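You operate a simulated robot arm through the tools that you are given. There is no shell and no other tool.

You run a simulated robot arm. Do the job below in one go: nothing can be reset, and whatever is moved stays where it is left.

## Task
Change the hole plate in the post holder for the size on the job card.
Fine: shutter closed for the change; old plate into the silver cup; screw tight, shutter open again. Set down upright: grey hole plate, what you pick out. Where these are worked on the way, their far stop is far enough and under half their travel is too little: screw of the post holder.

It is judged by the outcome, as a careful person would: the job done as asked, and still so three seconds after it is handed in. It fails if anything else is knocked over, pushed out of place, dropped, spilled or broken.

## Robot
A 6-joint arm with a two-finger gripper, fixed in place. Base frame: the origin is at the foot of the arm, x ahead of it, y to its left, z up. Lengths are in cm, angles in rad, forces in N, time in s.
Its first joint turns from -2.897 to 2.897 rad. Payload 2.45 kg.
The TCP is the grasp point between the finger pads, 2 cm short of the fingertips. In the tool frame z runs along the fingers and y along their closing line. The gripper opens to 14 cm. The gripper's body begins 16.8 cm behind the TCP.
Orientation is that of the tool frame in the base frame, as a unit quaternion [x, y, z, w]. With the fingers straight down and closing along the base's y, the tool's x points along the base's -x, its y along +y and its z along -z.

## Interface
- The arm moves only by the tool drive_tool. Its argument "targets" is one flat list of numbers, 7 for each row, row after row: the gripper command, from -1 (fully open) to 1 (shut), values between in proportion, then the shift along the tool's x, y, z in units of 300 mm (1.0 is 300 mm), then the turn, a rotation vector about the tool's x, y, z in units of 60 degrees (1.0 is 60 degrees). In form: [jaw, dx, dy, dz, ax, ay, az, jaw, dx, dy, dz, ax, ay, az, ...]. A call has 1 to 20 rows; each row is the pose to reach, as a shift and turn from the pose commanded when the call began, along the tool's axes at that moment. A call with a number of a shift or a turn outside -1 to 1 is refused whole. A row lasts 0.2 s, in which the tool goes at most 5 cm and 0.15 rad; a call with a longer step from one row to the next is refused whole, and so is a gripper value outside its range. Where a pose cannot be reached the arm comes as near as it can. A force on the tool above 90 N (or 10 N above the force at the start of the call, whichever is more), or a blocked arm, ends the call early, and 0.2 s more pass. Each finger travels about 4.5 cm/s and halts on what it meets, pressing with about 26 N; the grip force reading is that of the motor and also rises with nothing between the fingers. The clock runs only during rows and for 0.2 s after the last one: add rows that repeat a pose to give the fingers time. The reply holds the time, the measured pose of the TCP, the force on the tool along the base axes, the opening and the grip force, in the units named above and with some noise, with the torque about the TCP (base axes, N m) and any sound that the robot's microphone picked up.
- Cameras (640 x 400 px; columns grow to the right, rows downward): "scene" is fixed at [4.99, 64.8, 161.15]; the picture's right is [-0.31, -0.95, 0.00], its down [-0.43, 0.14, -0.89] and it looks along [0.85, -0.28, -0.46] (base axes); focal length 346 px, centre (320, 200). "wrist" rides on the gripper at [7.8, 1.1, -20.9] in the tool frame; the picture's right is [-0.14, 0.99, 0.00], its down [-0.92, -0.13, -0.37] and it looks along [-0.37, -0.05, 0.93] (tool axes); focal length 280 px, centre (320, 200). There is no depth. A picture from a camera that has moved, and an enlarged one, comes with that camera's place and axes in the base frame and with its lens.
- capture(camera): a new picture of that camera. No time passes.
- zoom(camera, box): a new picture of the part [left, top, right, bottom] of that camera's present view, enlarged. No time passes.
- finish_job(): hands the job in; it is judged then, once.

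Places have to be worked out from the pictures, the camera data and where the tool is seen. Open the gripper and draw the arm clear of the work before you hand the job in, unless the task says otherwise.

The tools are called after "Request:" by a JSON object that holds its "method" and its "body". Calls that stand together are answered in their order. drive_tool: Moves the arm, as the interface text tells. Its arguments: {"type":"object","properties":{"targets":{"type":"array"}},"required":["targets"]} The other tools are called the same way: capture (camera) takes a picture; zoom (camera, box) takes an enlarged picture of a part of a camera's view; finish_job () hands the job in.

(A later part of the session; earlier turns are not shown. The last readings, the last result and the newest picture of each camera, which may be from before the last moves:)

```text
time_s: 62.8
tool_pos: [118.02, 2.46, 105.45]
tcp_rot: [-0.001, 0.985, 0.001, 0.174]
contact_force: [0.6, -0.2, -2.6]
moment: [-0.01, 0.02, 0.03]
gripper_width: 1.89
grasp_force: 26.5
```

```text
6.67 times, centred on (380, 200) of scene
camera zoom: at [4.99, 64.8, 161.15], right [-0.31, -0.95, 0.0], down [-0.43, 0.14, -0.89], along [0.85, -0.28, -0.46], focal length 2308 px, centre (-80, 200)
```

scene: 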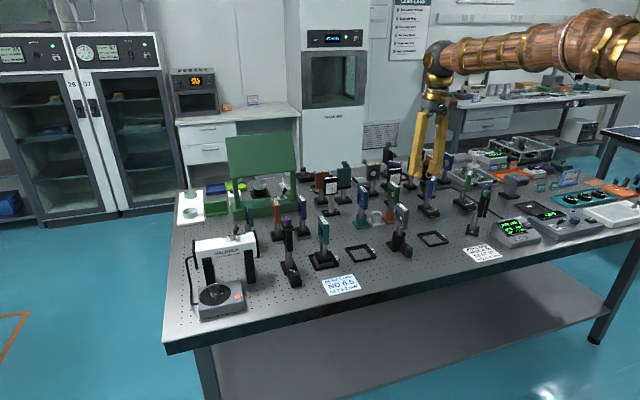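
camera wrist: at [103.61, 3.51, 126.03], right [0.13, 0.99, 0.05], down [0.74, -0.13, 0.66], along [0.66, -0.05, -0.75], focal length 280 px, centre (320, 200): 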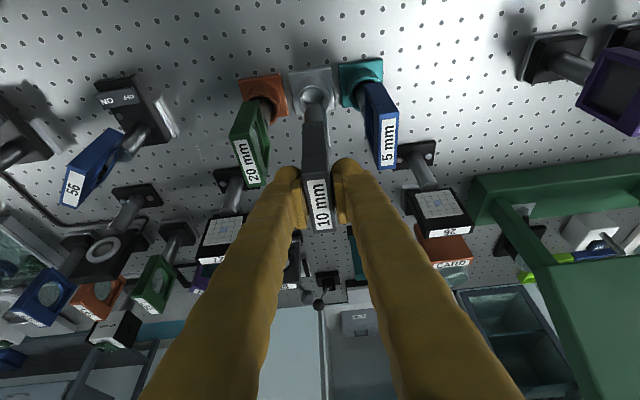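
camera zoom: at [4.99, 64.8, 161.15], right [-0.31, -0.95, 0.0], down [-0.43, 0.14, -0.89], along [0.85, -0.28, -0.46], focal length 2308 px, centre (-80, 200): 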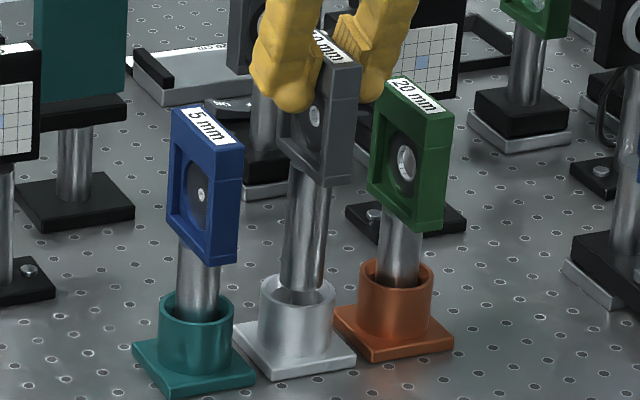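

Close to the rim; the y alignment looks good but x may be slightly short. I zoom further in both cameras to measure the remaining offset.

Request:
{"method": "zoom", "body": {"camera": "scene", "box": [362, 200, 392, 225]}}

Request:
{"method": "zoom", "body": {"camera": "wrist", "box": [290, 85, 350, 130]}}

```text
16.00 times, centred on (377, 212) of scene
camera zoom: at [4.99, 64.8, 161.15], right [-0.31, -0.95, 0.0], down [-0.43, 0.14, -0.89], along [0.85, -0.28, -0.46], focal length 5538 px, centre (-592, 0)
```

zoom: 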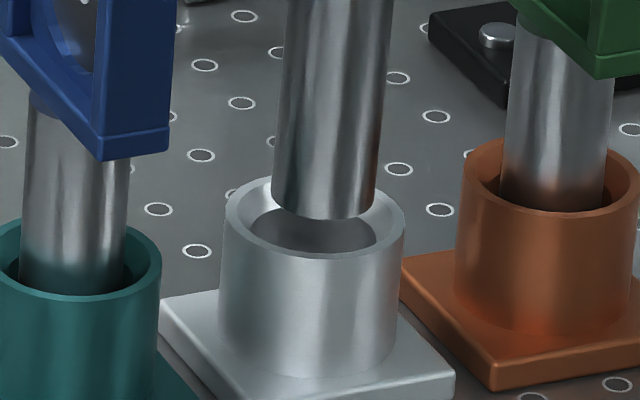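

```text
8.89 times, centred on (320, 108) of wrist
camera zoom: at [103.59, 3.37, 122.34], right [0.13, 0.99, 0.05], down [0.74, -0.13, 0.66], along [0.66, -0.05, -0.75], focal length 2492 px, centre (320, 1022)
```

zoom: 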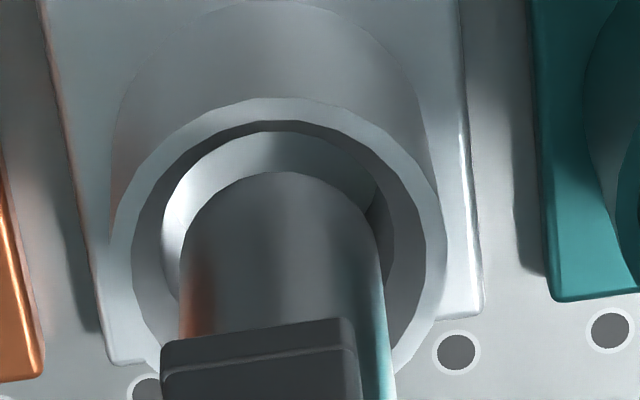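

Combining both views, the post is 0.7 cm above the rim and about 0.2 cm short in x, with y aligned; the cup has a chamfered mouth. I shift +0.2 in x and lower 1.5 cm slowly.

Request:
{"method": "drive_tool", "body": {"targets": [1, -0.0063, 0, 0.0023, 0, 0, 0, 1, -0.0006, 0, 0.018, 0, 0, 0, 1, 0.0051, 0, 0.0336, 0, 0, 0, 1, 0.0108, 0, 0.0493, 0, 0, 0, 1, 0.0108, 0, 0.0493, 0, 0, 0]}}

Request:
{"method": "zoom", "body": {"camera": "scene", "box": [362, 195, 392, 220]}}

Request:
{"method": "zoom", "body": {"camera": "wrist", "box": [290, 85, 350, 130]}}

```text
time_s: 64.0
tool_pos: [118.22, 2.37, 103.69]
tcp_rot: [-0.001, 0.985, 0.0, 0.174]
contact_force: [0.0, 0.3, -2.6]
moment: [-0.01, 0.01, 0.0]
gripper_width: 1.89
grasp_force: 26.1
```

```text
16.00 times, centred on (377, 208) of scene
camera zoom: at [4.99, 64.8, 161.15], right [-0.31, -0.95, 0.0], down [-0.43, 0.14, -0.89], along [0.85, -0.28, -0.46], focal length 5538 px, centre (-592, 80)
```

zoom: 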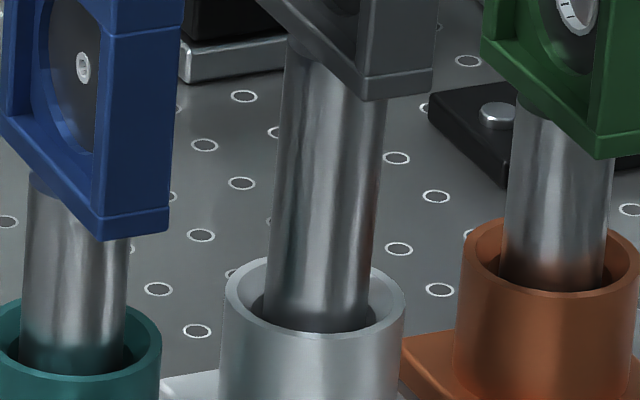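

```text
8.89 times, centred on (320, 108) of wrist
camera zoom: at [103.82, 3.4, 120.81], right [0.13, 0.99, 0.05], down [0.74, -0.13, 0.66], along [0.66, -0.05, -0.75], focal length 2492 px, centre (320, 1022)
```

zoom: 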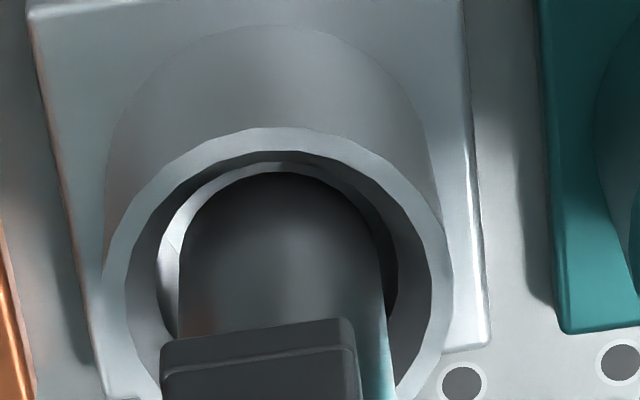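

The post has entered the cup's mouth, centred and with no contact force. I lower a further 2.4 cm.

Request:
{"method": "drive_tool", "body": {"targets": [1, 0.0068, 0, 0.0188, 0, 0, 0, 1, 0.0137, 0, 0.0376, 0, 0, 0, 1, 0.0205, 0, 0.0564, 0, 0, 0, 1, 0.0274, 0, 0.0752, 0, 0, 0, 1, 0.0274, 0, 0.0752, 0, 0, 0]}}

Request:
{"method": "zoom", "body": {"camera": "scene", "box": [350, 170, 410, 230]}}

```text
time_s: 65.2
tool_pos: [118.33, 2.36, 101.42]
tcp_rot: [-0.001, 0.985, 0.0, 0.174]
contact_force: [0.3, 0.3, -2.1]
moment: [-0.03, 0.0, -0.01]
gripper_width: 1.89
grasp_force: 26.0
```

```text
6.67 times, centred on (380, 200) of scene
camera zoom: at [4.99, 64.8, 161.15], right [-0.31, -0.95, 0.0], down [-0.43, 0.14, -0.89], along [0.85, -0.28, -0.46], focal length 2308 px, centre (-80, 200)
```

zoom: 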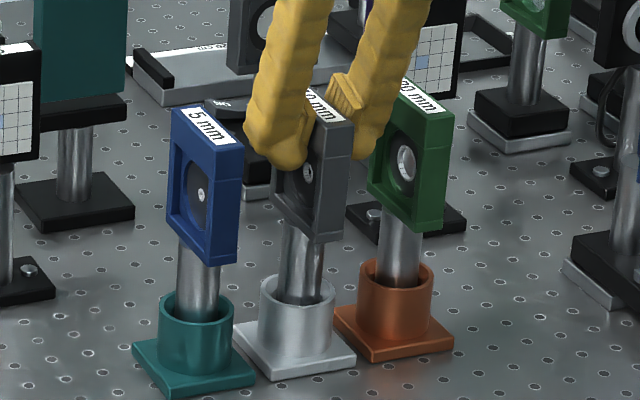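

Still free. I lower 0.8 cm more and check for contact with the cup floor.

Request:
{"method": "drive_tool", "body": {"targets": [1, 0.0046, 0, 0.0125, 0, 0, 0, 1, 0.0091, 0, 0.0251, 0, 0, 0, 1, 0.0091, 0, 0.0251, 0, 0, 0]}}

Request:
{"method": "drive_tool", "body": {"targets": [1, 0.0023, 0, 0.0063, 0, 0, 0, 1, 0.0046, 0, 0.0125, 0, 0, 0, 1, 0.0046, 0, 0.0125, 0, 0, 0]}}

```text
time_s: 66.0
tool_pos: [118.27, 2.51, 100.8]
tcp_rot: [0.0, 0.985, 0.0, 0.175]
contact_force: [1.0, 2.4, 22.3]
moment: [0.04, -0.16, -0.01]
gripper_width: 1.97
grasp_force: 25.9
```

```text
time_s: 66.8
tool_pos: [118.17, 2.43, 100.26]
tcp_rot: [-0.001, 0.985, 0.0, 0.174]
contact_force: [0.3, 2.4, 21.7]
moment: [0.04, -0.05, 0.02]
gripper_width: 1.89
grasp_force: 26.2
```

Contact at about z=100.8 with ~22 N; the post bottom should then be at z≈86.4, i.e. the cup floor. I look at how the plate stands before releasing.

Request:
{"method": "zoom", "body": {"camera": "scene", "box": [350, 170, 410, 230]}}

Request:
{"method": "zoom", "body": {"camera": "wrist", "box": [220, 60, 420, 220]}}

```text
6.67 times, centred on (380, 200) of scene
camera zoom: at [4.99, 64.8, 161.15], right [-0.31, -0.95, 0.0], down [-0.43, 0.14, -0.89], along [0.85, -0.28, -0.46], focal length 2308 px, centre (-80, 200)
```

zoom: 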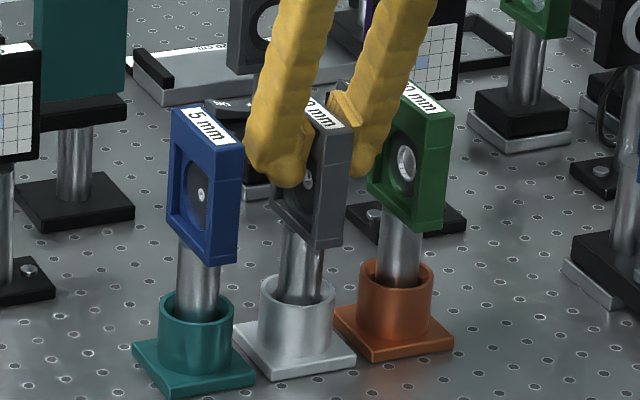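

```text
2.50 times, centred on (320, 140) of wrist
camera zoom: at [103.78, 3.4, 117.26], right [0.13, 0.99, 0.05], down [0.74, -0.13, 0.66], along [0.66, -0.05, -0.75], focal length 701 px, centre (320, 350)
```

zoom: 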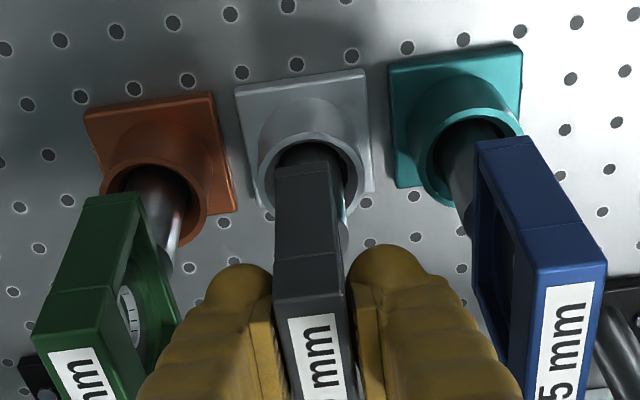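

The grey plate's top and bottom line up with its neighbours in their cups, so it is fully seated and upright. I open the jaws to 4.4 cm and check.

Request:
{"method": "drive_tool", "body": {"targets": [0.6, 0, 0, 0, 0, 0, 0, 0.371, 0, 0, 0, 0, 0, 0, 0.371, 0, 0, 0, 0, 0, 0]}}

Request:
{"method": "zoom", "body": {"camera": "wrist", "box": [220, 60, 420, 220]}}

Request:
{"method": "zoom", "body": {"camera": "scene", "box": [350, 170, 410, 230]}}

```text
time_s: 67.6
tool_pos: [118.27, 2.45, 100.12]
tcp_rot: [-0.001, 0.985, 0.0, 0.173]
contact_force: [-0.4, 0.1, -0.1]
moment: [-0.01, -0.02, 0.02]
gripper_width: 4.4
grasp_force: 0.0
```

```text
2.50 times, centred on (320, 140) of wrist
camera zoom: at [103.81, 3.4, 117.2], right [0.13, 0.99, 0.05], down [0.74, -0.13, 0.66], along [0.66, -0.05, -0.75], focal length 701 px, centre (320, 350)
```

zoom: 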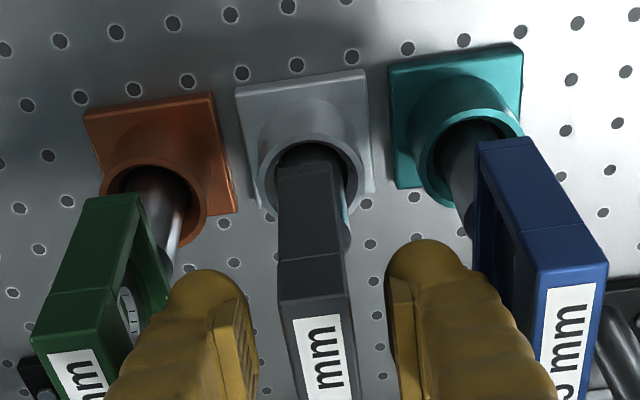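

```text
6.67 times, centred on (380, 200) of scene
camera zoom: at [4.99, 64.8, 161.15], right [-0.31, -0.95, 0.0], down [-0.43, 0.14, -0.89], along [0.85, -0.28, -0.46], focal length 2308 px, centre (-80, 200)
```

zoom: 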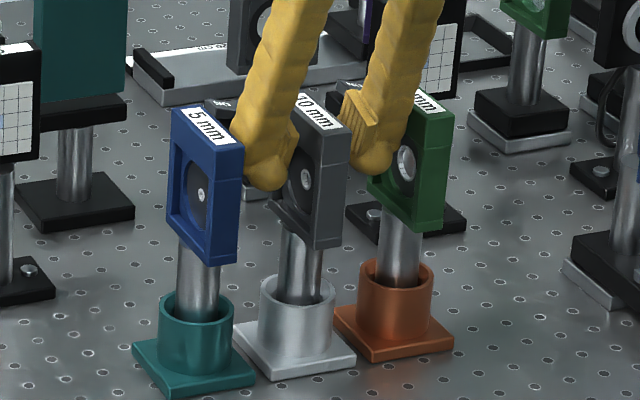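

Released cleanly, the plate stands upright. I rise 9 cm straight up.

Request:
{"method": "drive_tool", "body": {"targets": [0.371, -0.0256, 0, -0.0705, 0, 0, 0, 0.371, -0.0513, 0, -0.141, 0, 0, 0, 0.371, -0.077, 0, -0.2115, 0, 0, 0, 0.371, -0.1026, 0, -0.282, 0, 0, 0, 0.371, -0.1026, 0, -0.282, 0, 0, 0]}}

Request:
{"method": "capture", "body": {"camera": "wrist"}}

Request:
{"method": "zoom", "body": {"camera": "scene", "box": [340, 150, 420, 240]}}

```text
time_s: 68.8
tool_pos: [118.28, 2.51, 109.33]
tcp_rot: [-0.001, 0.985, 0.0, 0.174]
contact_force: [-0.7, -0.6, 0.7]
moment: [0.01, 0.0, 0.0]
gripper_width: 4.4
grasp_force: 0.0
```

```text
taken
camera wrist: at [103.82, 3.35, 126.29], right [0.13, 0.99, 0.05], down [0.74, -0.13, 0.66], along [0.66, -0.05, -0.75], focal length 280 px, centre (320, 200)
```

wrist: 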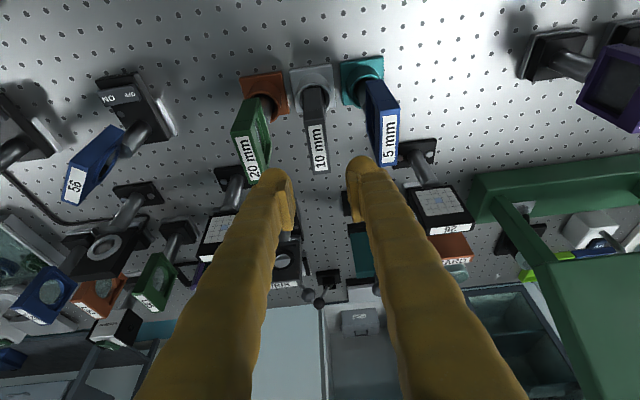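

```text
4.44 times, centred on (380, 195) of scene
camera zoom: at [4.99, 64.8, 161.15], right [-0.31, -0.95, 0.0], down [-0.43, 0.14, -0.89], along [0.85, -0.28, -0.46], focal length 1538 px, centre (53, 222)
```

zoom: 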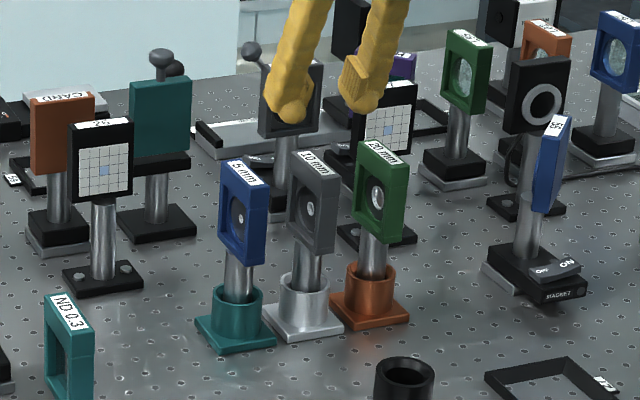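

The grey plate stands in the silver cup. Now I measure the blue 5 mm plate's position and orientation.

Request:
{"method": "zoom", "body": {"camera": "wrist", "box": [310, 50, 430, 170]}}

```text
3.33 times, centred on (370, 110) of wrist
camera zoom: at [103.82, 3.35, 126.29], right [0.13, 0.99, 0.05], down [0.74, -0.13, 0.66], along [0.66, -0.05, -0.75], focal length 935 px, centre (153, 500)
```

zoom: 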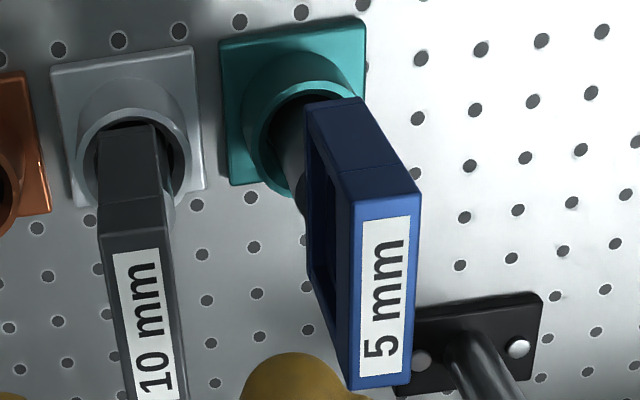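

Blue plate: x 115.2–121.45, y 8.5–10.3, top z≈102.1, centre (118.3, 9.42), square to the axes. I move the open jaws over it.

Request:
{"method": "drive_tool", "body": {"targets": [0.371, 0, 0.0769, 0, 0, 0, 0, 0.371, 0, 0.1538, 0, 0, 0, 0, 0.371, 0, 0.2307, 0, 0, 0, 0, 0.371, 0, 0.2307, 0, 0, 0, 0]}}

Request:
{"method": "zoom", "body": {"camera": "wrist", "box": [230, 60, 410, 180]}}

Request:
{"method": "zoom", "body": {"camera": "scene", "box": [340, 150, 420, 240]}}

```text
time_s: 69.8
tool_pos: [118.41, 9.33, 109.32]
tcp_rot: [0.0, 0.985, 0.0, 0.173]
contact_force: [-1.4, 0.5, 0.5]
moment: [-0.01, 0.01, 0.01]
gripper_width: 4.44
grasp_force: 0.0
```

```text
3.33 times, centred on (320, 120) of wrist
camera zoom: at [103.82, 10.33, 126.26], right [0.13, 0.99, 0.05], down [0.74, -0.13, 0.66], along [0.66, -0.05, -0.75], focal length 935 px, centre (320, 467)
```

zoom: 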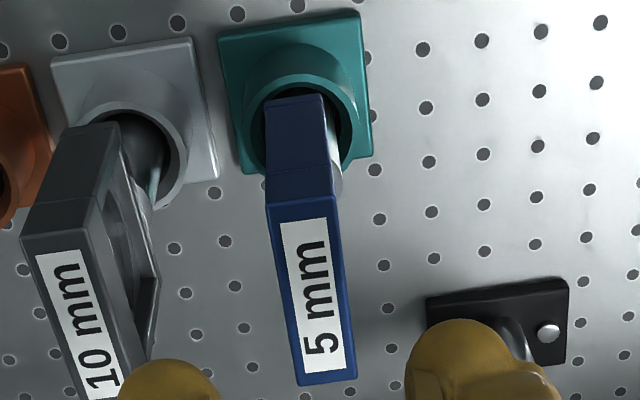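

```text
4.44 times, centred on (380, 195) of scene
camera zoom: at [4.99, 64.8, 161.15], right [-0.31, -0.95, 0.0], down [-0.43, 0.14, -0.89], along [0.85, -0.28, -0.46], focal length 1538 px, centre (53, 222)
```

zoom: 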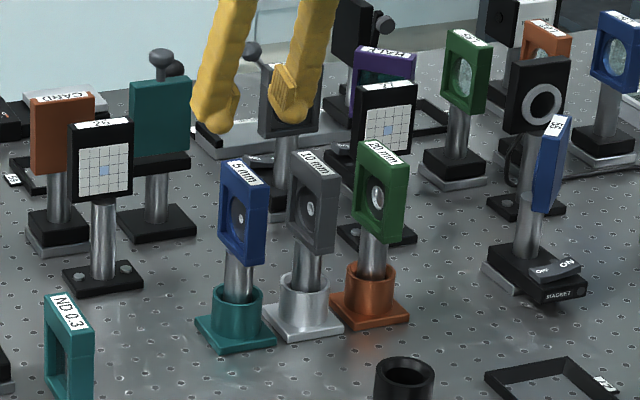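

Re-measured centre is (118.35, 9.5). I descend 8.7 cm straddling the blue plate's top.

Request:
{"method": "drive_tool", "body": {"targets": [0.371, 0.0248, 0.0027, 0.0682, 0, 0, 0, 0.371, 0.0496, 0.0027, 0.1363, 0, 0, 0, 0.371, 0.0744, 0.0027, 0.2045, 0, 0, 0, 0.371, 0.0992, 0.0027, 0.2726, 0, 0, 0, 0.371, 0.0992, 0.0027, 0.2726, 0, 0, 0]}}

Request:
{"method": "zoom", "body": {"camera": "wrist", "box": [220, 60, 420, 220]}}

Request:
{"method": "zoom", "body": {"camera": "scene", "box": [340, 160, 410, 230]}}

```text
time_s: 71.0
tool_pos: [118.25, 9.42, 100.48]
tcp_rot: [-0.001, 0.985, -0.001, 0.174]
contact_force: [0.6, -0.4, 0.0]
moment: [0.02, -0.02, -0.01]
gripper_width: 4.42
grasp_force: 0.1
```

```text
2.50 times, centred on (320, 140) of wrist
camera zoom: at [103.81, 10.35, 117.52], right [0.13, 0.99, 0.05], down [0.74, -0.13, 0.66], along [0.66, -0.05, -0.75], focal length 701 px, centre (320, 350)
```

zoom: 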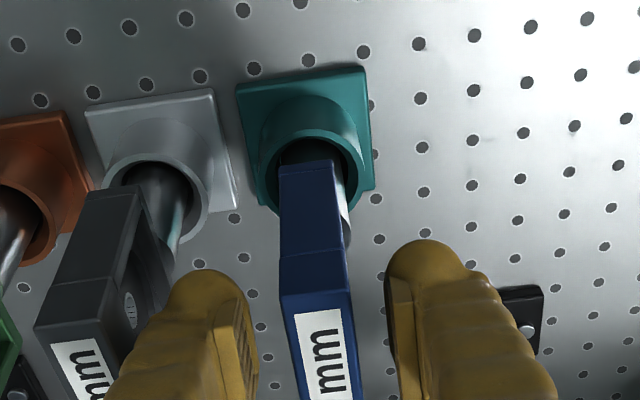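

```text
5.71 times, centred on (375, 195) of scene
camera zoom: at [4.99, 64.8, 161.15], right [-0.31, -0.95, 0.0], down [-0.43, 0.14, -0.89], along [0.85, -0.28, -0.46], focal length 1978 px, centre (6, 229)
```

zoom: 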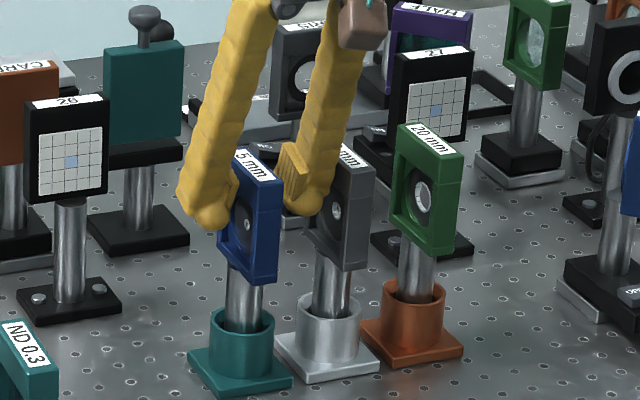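

The jaws straddle the blue plate evenly, clear of the grey one. I close on it.

Request:
{"method": "drive_tool", "body": {"targets": [0.6, 0, 0, 0, 0, 0, 0, 1, 0, 0, 0, 0, 0, 0, 1, 0, 0, 0, 0, 0, 0, 1, 0, 0, 0, 0, 0, 0]}}

Request:
{"method": "drive_tool", "body": {"targets": [1, -0.0057, 0, -0.0157, 0, 0, 0, 1, -0.0114, 0, -0.0313, 0, 0, 0, 1, -0.0171, 0, -0.047, 0, 0, 0, 1, -0.0228, 0, -0.0627, 0, 0, 0, 1, -0.0228, 0, -0.0627, 0, 0, 0]}}

Request:
{"method": "zoom", "body": {"camera": "scene", "box": [340, 160, 410, 230]}}

Request:
{"method": "zoom", "body": {"camera": "wrist", "box": [220, 60, 420, 220]}}

```text
time_s: 72.0
tool_pos: [118.22, 9.42, 100.44]
tcp_rot: [-0.001, 0.985, 0.001, 0.173]
contact_force: [-0.1, -0.4, -0.9]
moment: [0.02, -0.01, -0.01]
gripper_width: 1.91
grasp_force: 25.9
```

```text
time_s: 73.2
tool_pos: [118.24, 9.43, 102.42]
tcp_rot: [-0.001, 0.985, 0.001, 0.173]
contact_force: [0.8, -0.4, -2.9]
moment: [-0.01, -0.01, -0.01]
gripper_width: 1.91
grasp_force: 26.4
```

```text
5.71 times, centred on (375, 195) of scene
camera zoom: at [4.99, 64.8, 161.15], right [-0.31, -0.95, 0.0], down [-0.43, 0.14, -0.89], along [0.85, -0.28, -0.46], focal length 1978 px, centre (6, 229)
```

zoom: 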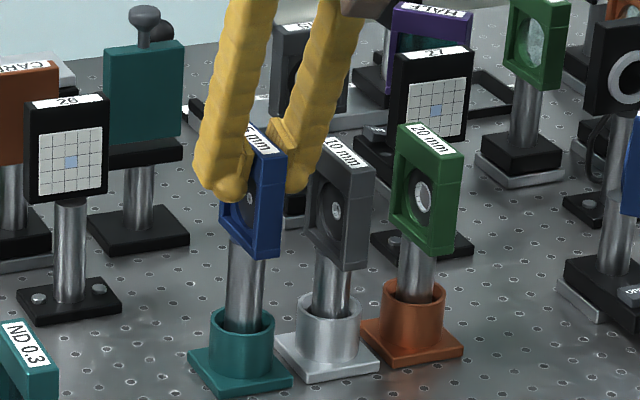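

```text
2.50 times, centred on (320, 140) of wrist
camera zoom: at [103.85, 10.37, 119.53], right [0.13, 0.99, 0.05], down [0.74, -0.13, 0.66], along [0.66, -0.05, -0.75], focal length 701 px, centre (320, 350)
```

zoom: 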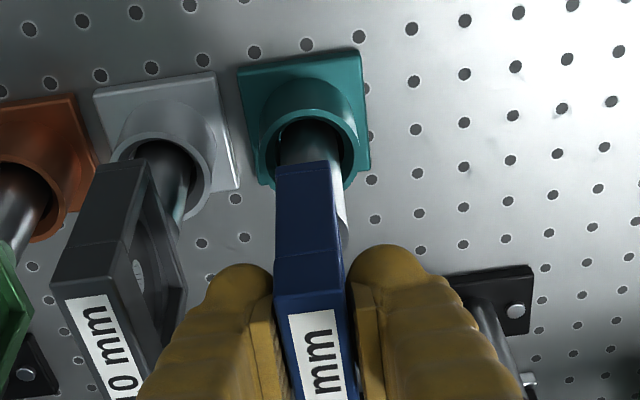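

Blue plate comes up freely. I lift 6.6 cm more so its post clears the cup.

Request:
{"method": "drive_tool", "body": {"targets": [1, -0.0188, 0, -0.0517, 0, 0, 0, 1, -0.0376, 0, -0.1034, 0, 0, 0, 1, -0.0564, 0, -0.1551, 0, 0, 0, 1, -0.0752, 0, -0.2068, 0, 0, 0, 1, -0.0752, 0, -0.2068, 0, 0, 0]}}

Request:
{"method": "zoom", "body": {"camera": "scene", "box": [340, 150, 430, 260]}}

```text
time_s: 74.4
tool_pos: [118.29, 9.42, 109.11]
tcp_rot: [-0.001, 0.985, -0.001, 0.173]
contact_force: [0.6, -0.4, -2.4]
moment: [0.03, 0.02, 0.01]
gripper_width: 1.88
grasp_force: 26.4
```

```text
3.64 times, centred on (385, 205) of scene
camera zoom: at [4.99, 64.8, 161.15], right [-0.31, -0.95, 0.0], down [-0.43, 0.14, -0.89], along [0.85, -0.28, -0.46], focal length 1259 px, centre (84, 182)
```

zoom: 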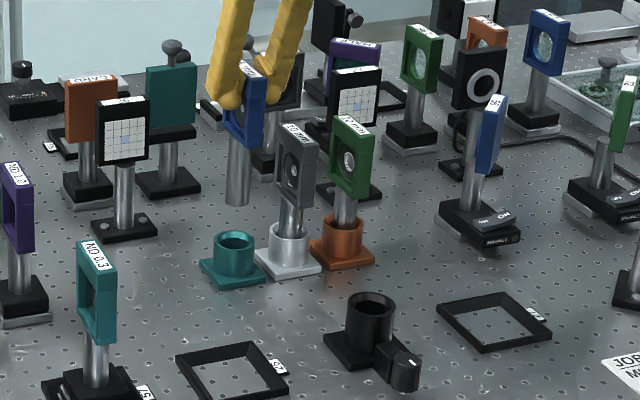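

The blue plate is clear of everything. I carry it toward the robot first and then over the post holder.

Request:
{"method": "drive_tool", "body": {"targets": [1, 0.0877, 0, -0.0319, 0, 0, 0, 1, 0.1755, 0, -0.0638, 0, 0, 0, 1, 0.2632, 0, -0.0958, 0, 0, 0, 1, 0.351, 0, -0.1277, 0, 0, 0, 1, 0.4387, 0, -0.1596, 0, 0, 0, 1, 0.4852, -0.0783, -0.1765, 0, 0, 0, 1, 0.5316, -0.1567, -0.1934, 0, 0, 0, 1, 0.5781, -0.235, -0.2103, 0, 0, 0, 1, 0.5781, -0.235, -0.2103, 0, 0, 0]}}

Request:
{"method": "zoom", "body": {"camera": "wrist", "box": [270, 60, 370, 135]}}

Request:
{"method": "zoom", "body": {"camera": "scene", "box": [375, 170, 435, 260]}}

```text
time_s: 76.4
tool_pos: [99.79, 2.32, 109.09]
tcp_rot: [-0.001, 0.985, 0.0, 0.174]
contact_force: [0.3, 0.0, -2.8]
moment: [0.0, 0.01, -0.03]
gripper_width: 1.89
grasp_force: 26.1
```

```text
5.33 times, centred on (320, 98) of wrist
camera zoom: at [85.36, 3.23, 126.13], right [0.13, 0.99, 0.05], down [0.74, -0.13, 0.66], along [0.66, -0.05, -0.75], focal length 1495 px, centre (320, 747)
```

zoom: 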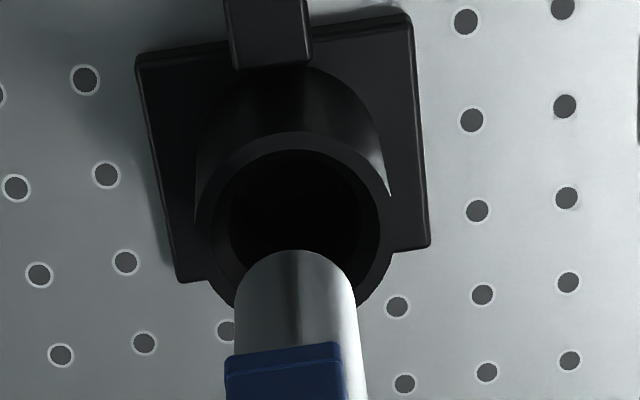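

```text
4.44 times, centred on (405, 215) of scene
camera zoom: at [4.99, 64.8, 161.15], right [-0.31, -0.95, 0.0], down [-0.43, 0.14, -0.89], along [0.85, -0.28, -0.46], focal length 1538 px, centre (-58, 133)
```

zoom: 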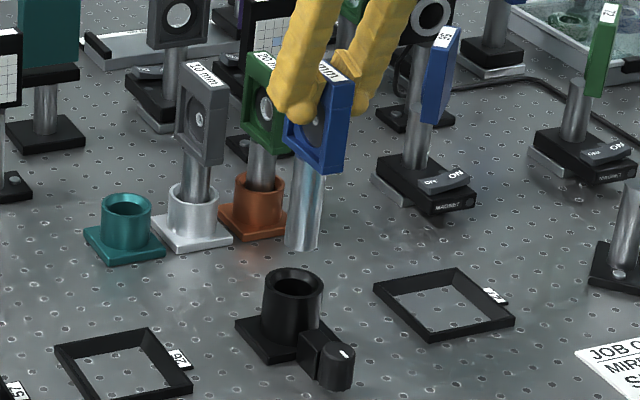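

Post is above the holder; combining views I estimate it about 0.5 cm too far in +x and 0.3 cm in −y, with some uncertainty. I apply half that and lower 3 cm, staying above the rim, to measure again.

Request:
{"method": "drive_tool", "body": {"targets": [1, 0.014, 0.0017, 0.0304, 0, 0, 0, 1, 0.028, 0.0033, 0.0607, 0, 0, 0, 1, 0.042, 0.005, 0.0911, 0, 0, 0, 1, 0.042, 0.005, 0.0911, 0, 0, 0]}}

Request:
{"method": "zoom", "body": {"camera": "wrist", "box": [290, 70, 350, 115]}}

Request:
{"method": "zoom", "body": {"camera": "scene", "box": [388, 215, 418, 240]}}

```text
time_s: 77.4
tool_pos: [99.69, 2.47, 106.22]
tcp_rot: [-0.001, 0.985, 0.0, 0.174]
contact_force: [0.2, -0.3, -2.5]
moment: [0.0, 0.02, 0.01]
gripper_width: 1.9
grasp_force: 26.2
```

```text
8.89 times, centred on (320, 92) of wrist
camera zoom: at [85.12, 3.44, 123.13], right [0.13, 0.99, 0.05], down [0.74, -0.13, 0.66], along [0.66, -0.05, -0.75], focal length 2492 px, centre (320, 1156)
```

zoom: 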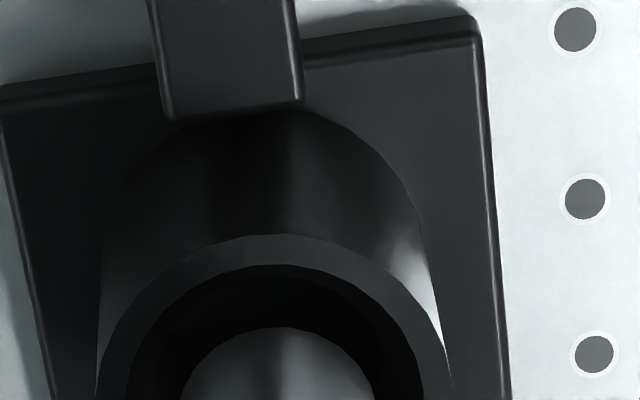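

```text
16.00 times, centred on (403, 228) of scene
camera zoom: at [4.99, 64.8, 161.15], right [-0.31, -0.95, 0.0], down [-0.43, 0.14, -0.89], along [0.85, -0.28, -0.46], focal length 5538 px, centre (-1008, -240)
```

zoom: 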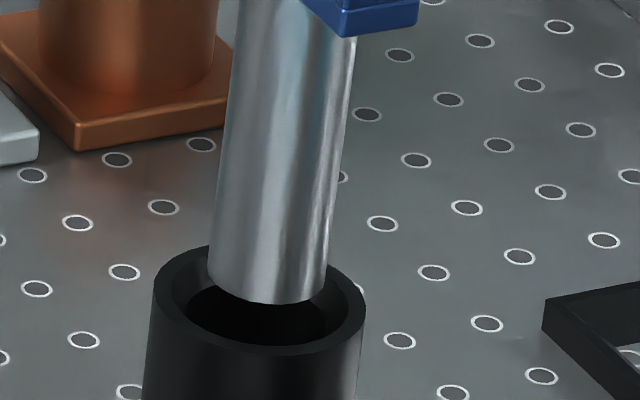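

I need the whole rim in view; zooming slightly lower.

Request:
{"method": "zoom", "body": {"camera": "wrist", "box": [285, 90, 349, 130]}}

Request:
{"method": "zoom", "body": {"camera": "scene", "box": [388, 222, 418, 247]}}

```text
10.00 times, centred on (317, 110) of wrist
camera zoom: at [85.12, 3.44, 123.13], right [0.13, 0.99, 0.05], down [0.74, -0.13, 0.66], along [0.66, -0.05, -0.75], focal length 2804 px, centre (350, 1100)
```

zoom: 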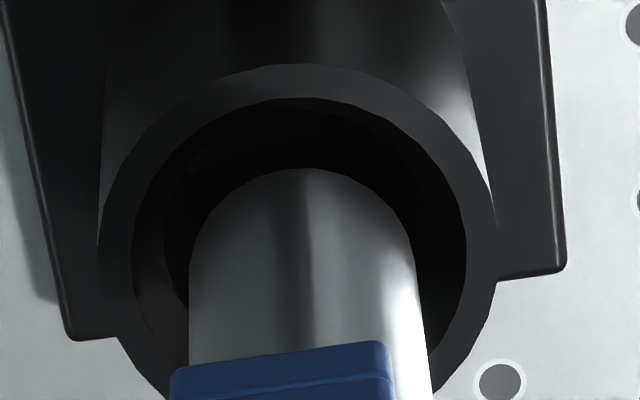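

```text
16.00 times, centred on (403, 234) of scene
camera zoom: at [4.99, 64.8, 161.15], right [-0.31, -0.95, 0.0], down [-0.43, 0.14, -0.89], along [0.85, -0.28, -0.46], focal length 5538 px, centre (-1008, -352)
```

zoom: 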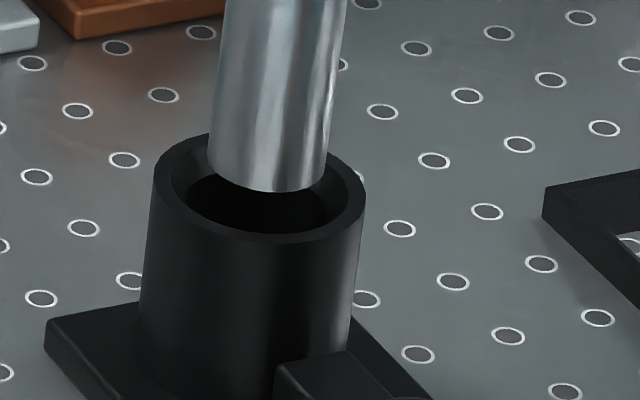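

Now the post is 0.8 cm above the rim and aligned within 0.1 cm in both x and y. I lower 1.5 cm slowly into the mouth.

Request:
{"method": "drive_tool", "body": {"targets": [1, 0.0019, -0.0015, 0.0166, 0, 0, 0, 1, 0.0076, -0.0015, 0.0323, 0, 0, 0, 1, 0.0154, -0.0015, 0.0475, 0, 0, 0, 1, 0.0154, -0.0015, 0.0475, 0, 0, 0]}}

Request:
{"method": "zoom", "body": {"camera": "wrist", "box": [285, 90, 349, 130]}}

Request:
{"method": "zoom", "body": {"camera": "scene", "box": [388, 215, 418, 240]}}

```text
time_s: 78.4
tool_pos: [99.63, 2.38, 104.57]
tcp_rot: [-0.001, 0.985, 0.001, 0.174]
contact_force: [-0.1, -0.4, -2.0]
moment: [0.03, 0.03, -0.05]
gripper_width: 1.91
grasp_force: 25.8
```

```text
10.00 times, centred on (317, 110) of wrist
camera zoom: at [85.17, 3.4, 121.62], right [0.13, 0.99, 0.05], down [0.74, -0.13, 0.66], along [0.66, -0.05, -0.75], focal length 2804 px, centre (350, 1100)
```

zoom: 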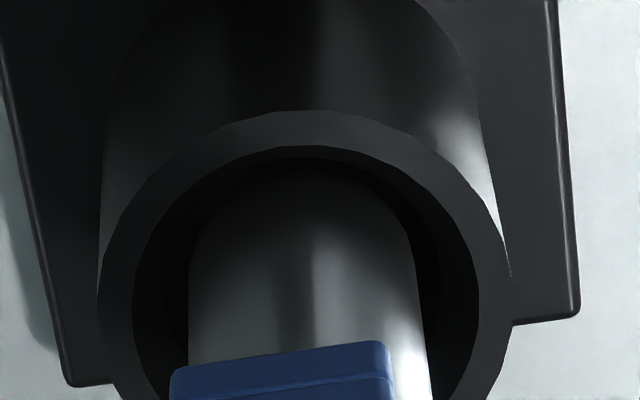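

```text
16.00 times, centred on (403, 228) of scene
camera zoom: at [4.99, 64.8, 161.15], right [-0.31, -0.95, 0.0], down [-0.43, 0.14, -0.89], along [0.85, -0.28, -0.46], focal length 5538 px, centre (-1008, -240)
```

zoom: 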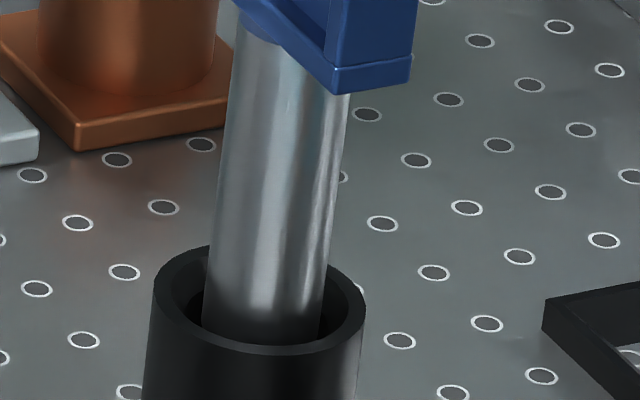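

Inside the mouth, no contact. I lower another 2.8 cm.

Request:
{"method": "drive_tool", "body": {"targets": [1, 0.008, 0, 0.0219, 0, 0, 0, 1, 0.016, 0, 0.0439, 0, 0, 0, 1, 0.0239, 0, 0.0658, 0, 0, 0, 1, 0.0319, 0, 0.0877, 0, 0, 0, 1, 0.0319, 0, 0.0877, 0, 0, 0]}}

Request:
{"method": "zoom", "body": {"camera": "scene", "box": [375, 180, 435, 255]}}

```text
time_s: 79.6
tool_pos: [99.58, 2.45, 101.69]
tcp_rot: [-0.001, 0.985, -0.001, 0.173]
contact_force: [-0.5, 0.1, -2.1]
moment: [0.0, 0.03, -0.01]
gripper_width: 1.92
grasp_force: 26.6
```

```text
5.33 times, centred on (405, 218) of scene
camera zoom: at [4.99, 64.8, 161.15], right [-0.31, -0.95, 0.0], down [-0.43, 0.14, -0.89], along [0.85, -0.28, -0.46], focal length 1846 px, centre (-133, 107)
```

zoom: 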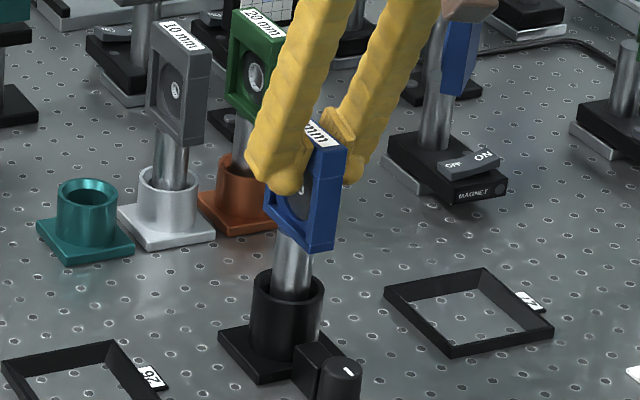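

Still free at z=101.7. I lower in 0.3 cm steps until the floor is felt.

Request:
{"method": "drive_tool", "body": {"targets": [1, 0.0023, 0, 0.0063, 0, 0, 0, 1, 0.0046, 0, 0.0125, 0, 0, 0, 1, 0.0046, 0, 0.0125, 0, 0, 0]}}

Request:
{"method": "drive_tool", "body": {"targets": [1, 0.0017, 0, 0.0047, 0, 0, 0, 1, 0.0034, 0, 0.0094, 0, 0, 0, 1, 0.0034, 0, 0.0094, 0, 0, 0]}}

Request:
{"method": "drive_tool", "body": {"targets": [1, 0.0017, 0, 0.0047, 0, 0, 0, 1, 0.0034, 0, 0.0094, 0, 0, 0, 1, 0.0034, 0, 0.0094, 0, 0, 0]}}

```text
time_s: 80.4
tool_pos: [99.61, 2.5, 101.42]
tcp_rot: [0.0, 0.985, 0.0, 0.173]
contact_force: [0.9, -0.1, -3.1]
moment: [-0.03, 0.03, -0.01]
gripper_width: 1.88
grasp_force: 26.3
```

```text
time_s: 81.2
tool_pos: [99.68, 2.51, 101.11]
tcp_rot: [-0.002, 0.985, 0.0, 0.174]
contact_force: [0.0, -0.1, -2.0]
moment: [-0.02, 0.01, -0.02]
gripper_width: 1.91
grasp_force: 26.0
```

```text
time_s: 82.0
tool_pos: [99.62, 2.41, 100.76]
tcp_rot: [0.0, 0.985, 0.0, 0.173]
contact_force: [-0.4, -0.1, -2.2]
moment: [0.01, 0.0, 0.0]
gripper_width: 1.9
grasp_force: 25.2
```

No floor contact yet at z=100.8; continuing in small steps.

Request:
{"method": "drive_tool", "body": {"targets": [1, 0.0011, 0, 0.0031, 0, 0, 0, 1, 0.0023, 0, 0.0063, 0, 0, 0, 1, 0.0023, 0, 0.0063, 0, 0, 0]}}

Request:
{"method": "drive_tool", "body": {"targets": [1, 0.0011, 0, 0.0031, 0, 0, 0, 1, 0.0023, 0, 0.0063, 0, 0, 0, 1, 0.0023, 0, 0.0063, 0, 0, 0]}}

```text
time_s: 82.8
tool_pos: [99.59, 2.39, 100.45]
tcp_rot: [-0.001, 0.985, 0.0, 0.174]
contact_force: [0.5, -0.2, -2.1]
moment: [0.02, -0.01, 0.01]
gripper_width: 1.9
grasp_force: 25.7
```

```text
time_s: 83.6
tool_pos: [99.7, 2.44, 100.58]
tcp_rot: [-0.001, 0.985, 0.0, 0.175]
contact_force: [-3.3, 2.3, 17.1]
moment: [0.05, 0.47, -0.02]
gripper_width: 1.87
grasp_force: 26.9
```

Contact at z≈100.5 (17 N): the post sits on the holder floor. I check the pose of the plate and then open.

Request:
{"method": "zoom", "body": {"camera": "scene", "box": [375, 180, 435, 255]}}

Request:
{"method": "drive_tool", "body": {"targets": [0.6, 0, 0, 0, 0, 0, 0, 0.371, 0, 0, 0, 0, 0, 0, 0.371, 0, 0, 0, 0, 0, 0]}}

Request:
{"method": "zoom", "body": {"camera": "scene", "box": [375, 180, 435, 255]}}

Request:
{"method": "zoom", "body": {"camera": "wrist", "box": [220, 60, 420, 220]}}

```text
5.33 times, centred on (405, 218) of scene
camera zoom: at [4.99, 64.8, 161.15], right [-0.31, -0.95, 0.0], down [-0.43, 0.14, -0.89], along [0.85, -0.28, -0.46], focal length 1846 px, centre (-133, 107)
```

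zoom: 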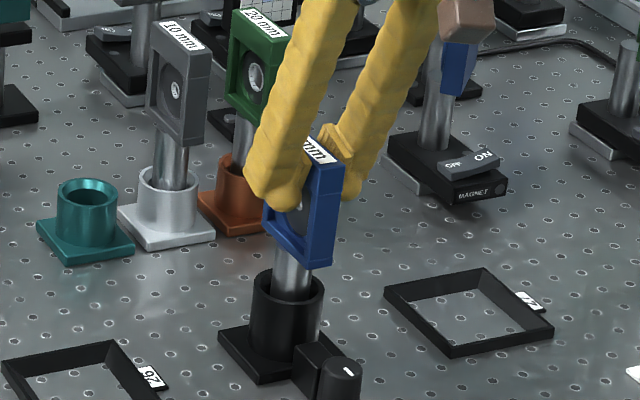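

```text
time_s: 84.4
tool_pos: [99.68, 2.44, 100.47]
tcp_rot: [0.0, 0.985, 0.0, 0.174]
contact_force: [-0.9, -0.6, -1.0]
moment: [0.02, 0.03, -0.01]
gripper_width: 4.4
grasp_force: 0.0
```

```text
5.33 times, centred on (405, 218) of scene
camera zoom: at [4.99, 64.8, 161.15], right [-0.31, -0.95, 0.0], down [-0.43, 0.14, -0.89], along [0.85, -0.28, -0.46], focal length 1846 px, centre (-133, 107)
```

zoom: 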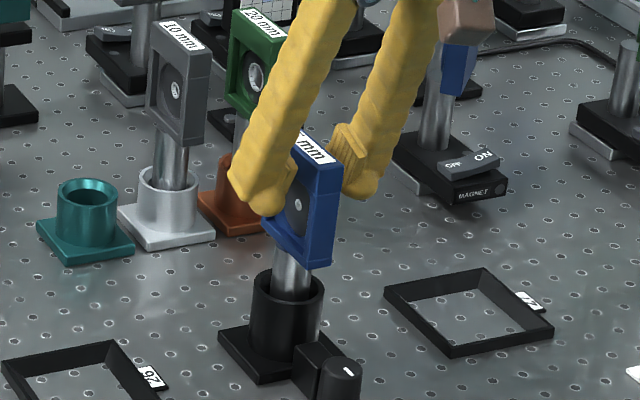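

```text
2.50 times, centred on (320, 140) of wrist
camera zoom: at [85.17, 3.39, 117.4], right [0.13, 0.99, 0.05], down [0.74, -0.13, 0.66], along [0.66, -0.05, -0.75], focal length 701 px, centre (320, 350)
```

zoom: 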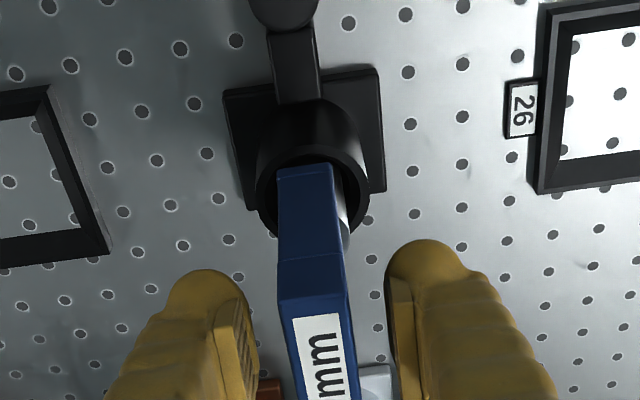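

The blue 5 mm plate stands in the holder, released cleanly. I rise 9 cm straight up, then move back toward the screw and straighten the tool.

Request:
{"method": "drive_tool", "body": {"targets": [0.371, -0.0256, 0, -0.0705, 0, 0, 0, 0.371, -0.0513, 0, -0.141, 0, 0, 0, 0.371, -0.077, 0, -0.2115, 0, 0, 0, 0.371, -0.1026, 0, -0.282, 0, 0, 0, 0.371, -0.1026, 0, -0.282, 0, 0, 0]}}

Request:
{"method": "drive_tool", "body": {"targets": [0.371, 0.0653, 0, -0.0237, 0, 0.083, 0, 0.286, 0.1305, 0, -0.0475, 0, 0.167, 0, 0.286, 0.1958, 0, -0.0712, 0, 0.25, 0, 0.286, 0.2607, 0, -0.0948, 0, 0.333, 0, 0.286, 0.2607, 0, -0.0948, 0, 0.333, 0]}}

Request:
{"method": "capture", "body": {"camera": "wrist"}}

Request:
{"method": "zoom", "body": {"camera": "scene", "box": [360, 170, 440, 265]}}

```text
time_s: 85.6
tool_pos: [99.54, 2.36, 109.43]
tcp_rot: [-0.001, 0.985, 0.0, 0.173]
contact_force: [0.7, 0.3, 0.7]
moment: [-0.01, 0.01, 0.0]
gripper_width: 4.42
grasp_force: 0.1
```

```text
time_s: 86.8
tool_pos: [91.16, 2.49, 109.45]
tcp_rot: [0.0, 1.0, 0.0, 0.0]
contact_force: [0.0, -0.5, 0.2]
moment: [-0.02, 0.01, -0.03]
gripper_width: 5.0
grasp_force: 0.1
```

```text
taken
camera wrist: at [83.41, 3.44, 130.38], right [0.14, 0.99, 0.0], down [0.92, -0.13, 0.37], along [0.37, -0.05, -0.93], focal length 280 px, centre (320, 200)
```

wrist: 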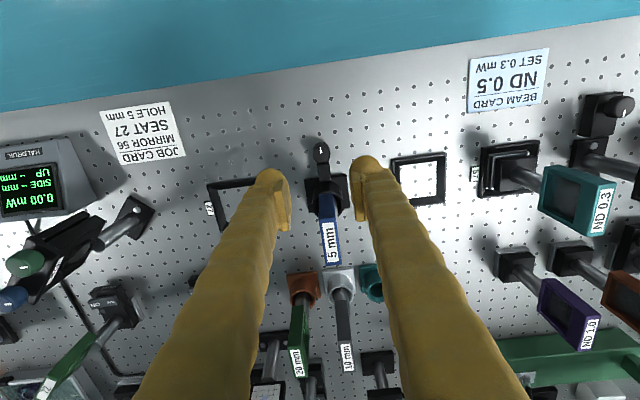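

```text
4.21 times, centred on (400, 218) of scene
camera zoom: at [4.99, 64.8, 161.15], right [-0.31, -0.95, 0.0], down [-0.43, 0.14, -0.89], along [0.85, -0.28, -0.46], focal length 1458 px, centre (-17, 126)
```

zoom: 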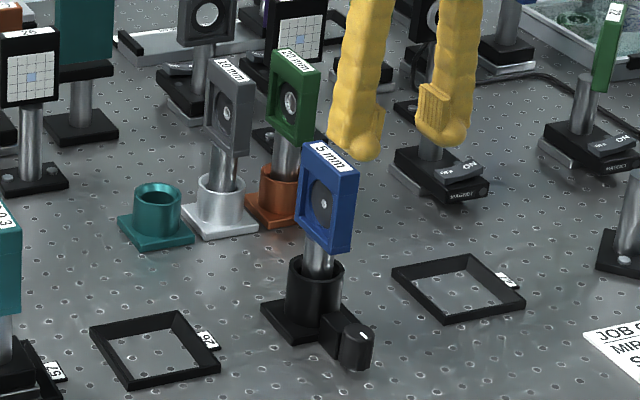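

The swap is done: blue in the holder, grey in the silver cup. Now I go back to the screw to tighten it (counter-clockwise): yaw the tool to −33° and come down around the knob at (92.5, 2.47).

Request:
{"method": "drive_tool", "body": {"targets": [0.286, -0.0018, 0.0045, 0.083, 0, 0, 0.11, 0.286, -0.0036, 0.009, 0.166, 0, 0, 0.22, 0.286, -0.0055, 0.0134, 0.249, 0, 0, 0.33, 0.286, -0.0073, 0.0179, 0.332, 0, 0, 0.44, 0.286, -0.0092, 0.0223, 0.415, 0, 0, 0.55, 0.286, -0.0092, 0.0223, 0.415, 0, 0, 0.55]}}

Request:
{"method": "zoom", "body": {"camera": "wrist", "box": [250, 130, 410, 230]}}

```text
time_s: 88.2
tool_pos: [91.47, 3.19, 96.87]
tcp_rot: [0.284, 0.959, 0.0, 0.0]
contact_force: [0.3, 0.0, 0.8]
moment: [0.02, -0.01, -0.06]
gripper_width: 4.99
grasp_force: 0.1
```

```text
4.00 times, centred on (330, 180) of wrist
camera zoom: at [85.63, 8.16, 117.87], right [0.65, 0.76, 0.0], down [0.7, -0.61, 0.37], along [0.28, -0.24, -0.93], focal length 1122 px, centre (280, 280)
```

zoom: 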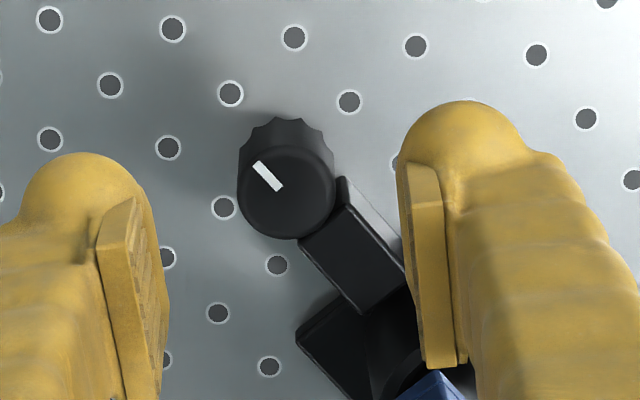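

Knob centred between the pads, mark pointing toward the robot (loose). I descend to z≈88.4 and close on it.

Request:
{"method": "drive_tool", "body": {"targets": [0.286, 0, 0, 0.0704, 0, 0, 0, 0.286, 0, 0, 0.1408, 0, 0, 0, 0.286, 0, 0, 0.2113, 0, 0, 0, 0.286, 0, 0, 0.2817, 0, 0, 0, 0.286, 0, 0, 0.2817, 0, 0, 0, 0.7, 0, 0, 0.2817, 0, 0, 0, 1, 0, 0, 0.2817, 0, 0, 0, 1, 0, 0, 0.2817, 0, 0, 0, 1, 0, 0, 0.2817, 0, 0, 0]}}

Request:
{"method": "zoom", "body": {"camera": "wrist", "box": [250, 130, 410, 230]}}

```text
time_s: 90.2
tool_pos: [91.57, 3.02, 88.46]
tcp_rot: [0.284, 0.959, 0.001, 0.001]
contact_force: [2.6, 9.3, -2.8]
moment: [0.14, -0.1, 0.54]
gripper_width: 2.59
grasp_force: 45.2
```

```text
4.00 times, centred on (330, 180) of wrist
camera zoom: at [85.65, 8.17, 109.41], right [0.65, 0.76, 0.0], down [0.7, -0.61, 0.37], along [0.28, -0.24, -0.93], focal length 1122 px, centre (280, 280)
```

zoom: 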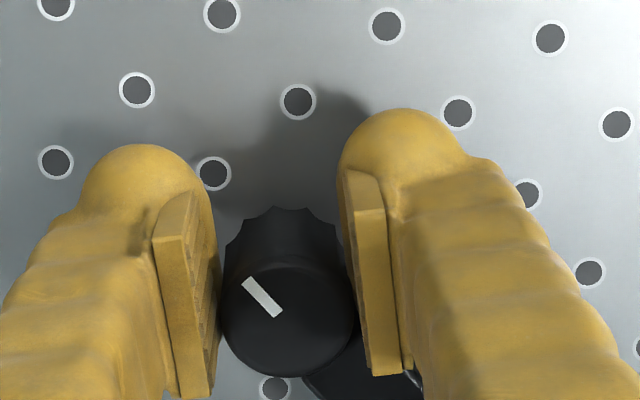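

Gripped. I turn 60° counter-clockwise (tightening).

Request:
{"method": "drive_tool", "body": {"targets": [1, -0.0002, -0.0044, 0, 0, 0, -0.1, 1, -0.0009, -0.0088, 0, 0, 0, -0.2, 1, -0.0021, -0.0131, 0, 0, 0, -0.3, 1, -0.0037, -0.0172, 0, 0, 0, -0.4, 1, -0.0057, -0.0212, 0, 0, 0, -0.5, 1, -0.0081, -0.0249, 0, 0, 0, -0.6, 1, -0.0109, -0.0283, 0, 0, 0, -0.7, 1, -0.014, -0.0314, 0, 0, 0, -0.8, 1, -0.0174, -0.0342, 0, 0, 0, -0.9, 1, -0.0212, -0.0366, 0, 0, 0, -1.0, 1, -0.0212, -0.0366, 0, 0, 0, -1.0]}}

Request:
{"method": "zoom", "body": {"camera": "wrist", "box": [250, 130, 410, 230]}}

```text
time_s: 92.6
tool_pos: [91.48, 1.97, 88.47]
tcp_rot: [-0.235, 0.972, -0.001, 0.0]
contact_force: [1.3, 43.7, -7.5]
moment: [0.35, -0.04, 0.44]
gripper_width: 2.56
grasp_force: 45.1
```

```text
4.00 times, centred on (330, 180) of wrist
camera zoom: at [84.07, -0.75, 109.42], right [-0.33, 0.94, 0.0], down [0.88, 0.31, 0.37], along [0.35, 0.12, -0.93], focal length 1122 px, centre (280, 280)
```

zoom: 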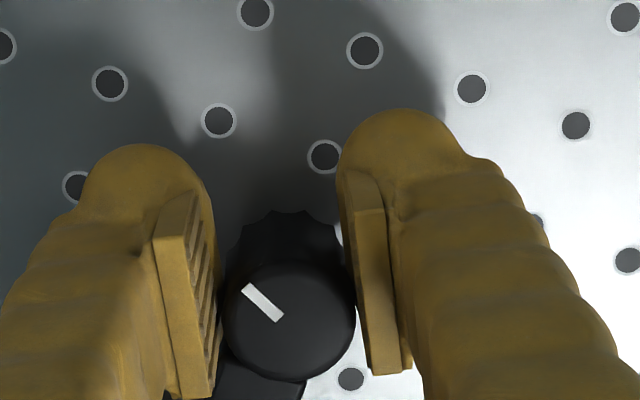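

The knob followed for 60°, but with a 44 N side load, so I will bias the pivot by +0.1 cm in y. I release, swing back open and regrip.

Request:
{"method": "drive_tool", "body": {"targets": [0.6, 0, 0, 0, 0, 0, 0, 0.286, 0, 0, 0, 0, 0, 0, 0.286, 0, 0, 0, 0, 0, 0, 0.286, -0.0019, 0.0085, 0, 0, 0, 0.125, 0.286, -0.0029, 0.0139, 0, 0, 0, 0.25, 0.286, -0.0047, 0.0192, 0, 0, 0, 0.375, 0.286, -0.0072, 0.0242, 0, 0, 0, 0.5, 0.286, -0.0102, 0.0288, 0, 0, 0, 0.625, 0.286, -0.0139, 0.0329, 0, 0, 0, 0.75, 0.286, -0.018, 0.0366, 0, 0, 0, 0.875, 0.286, -0.0227, 0.0396, 0, 0, 0, 1.0, 0.286, -0.0227, 0.0396, 0, 0, 0, 1.0, 0.7, -0.0227, 0.0396, 0, 0, 0, 1.0, 1, -0.0227, 0.0396, 0, 0, 0, 1.0, 1, -0.0227, 0.0396, 0, 0, 0, 1.0, 1, -0.0227, 0.0396, 0, 0, 0, 1.0]}}

Request:
{"method": "zoom", "body": {"camera": "wrist", "box": [250, 130, 410, 230]}}

```text
time_s: 96.0
tool_pos: [91.48, 3.14, 88.51]
tcp_rot: [0.283, 0.959, 0.0, -0.001]
contact_force: [-14.2, -18.1, 0.9]
moment: [-0.2, 0.1, -0.16]
gripper_width: 2.56
grasp_force: 45.1
```

```text
4.00 times, centred on (330, 180) of wrist
camera zoom: at [85.63, 8.22, 109.44], right [0.65, 0.76, 0.0], down [0.7, -0.61, 0.37], along [0.28, -0.24, -0.93], focal length 1122 px, centre (280, 280)
```

zoom: 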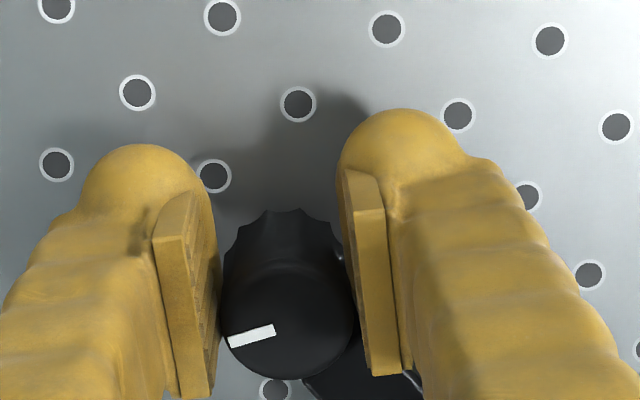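

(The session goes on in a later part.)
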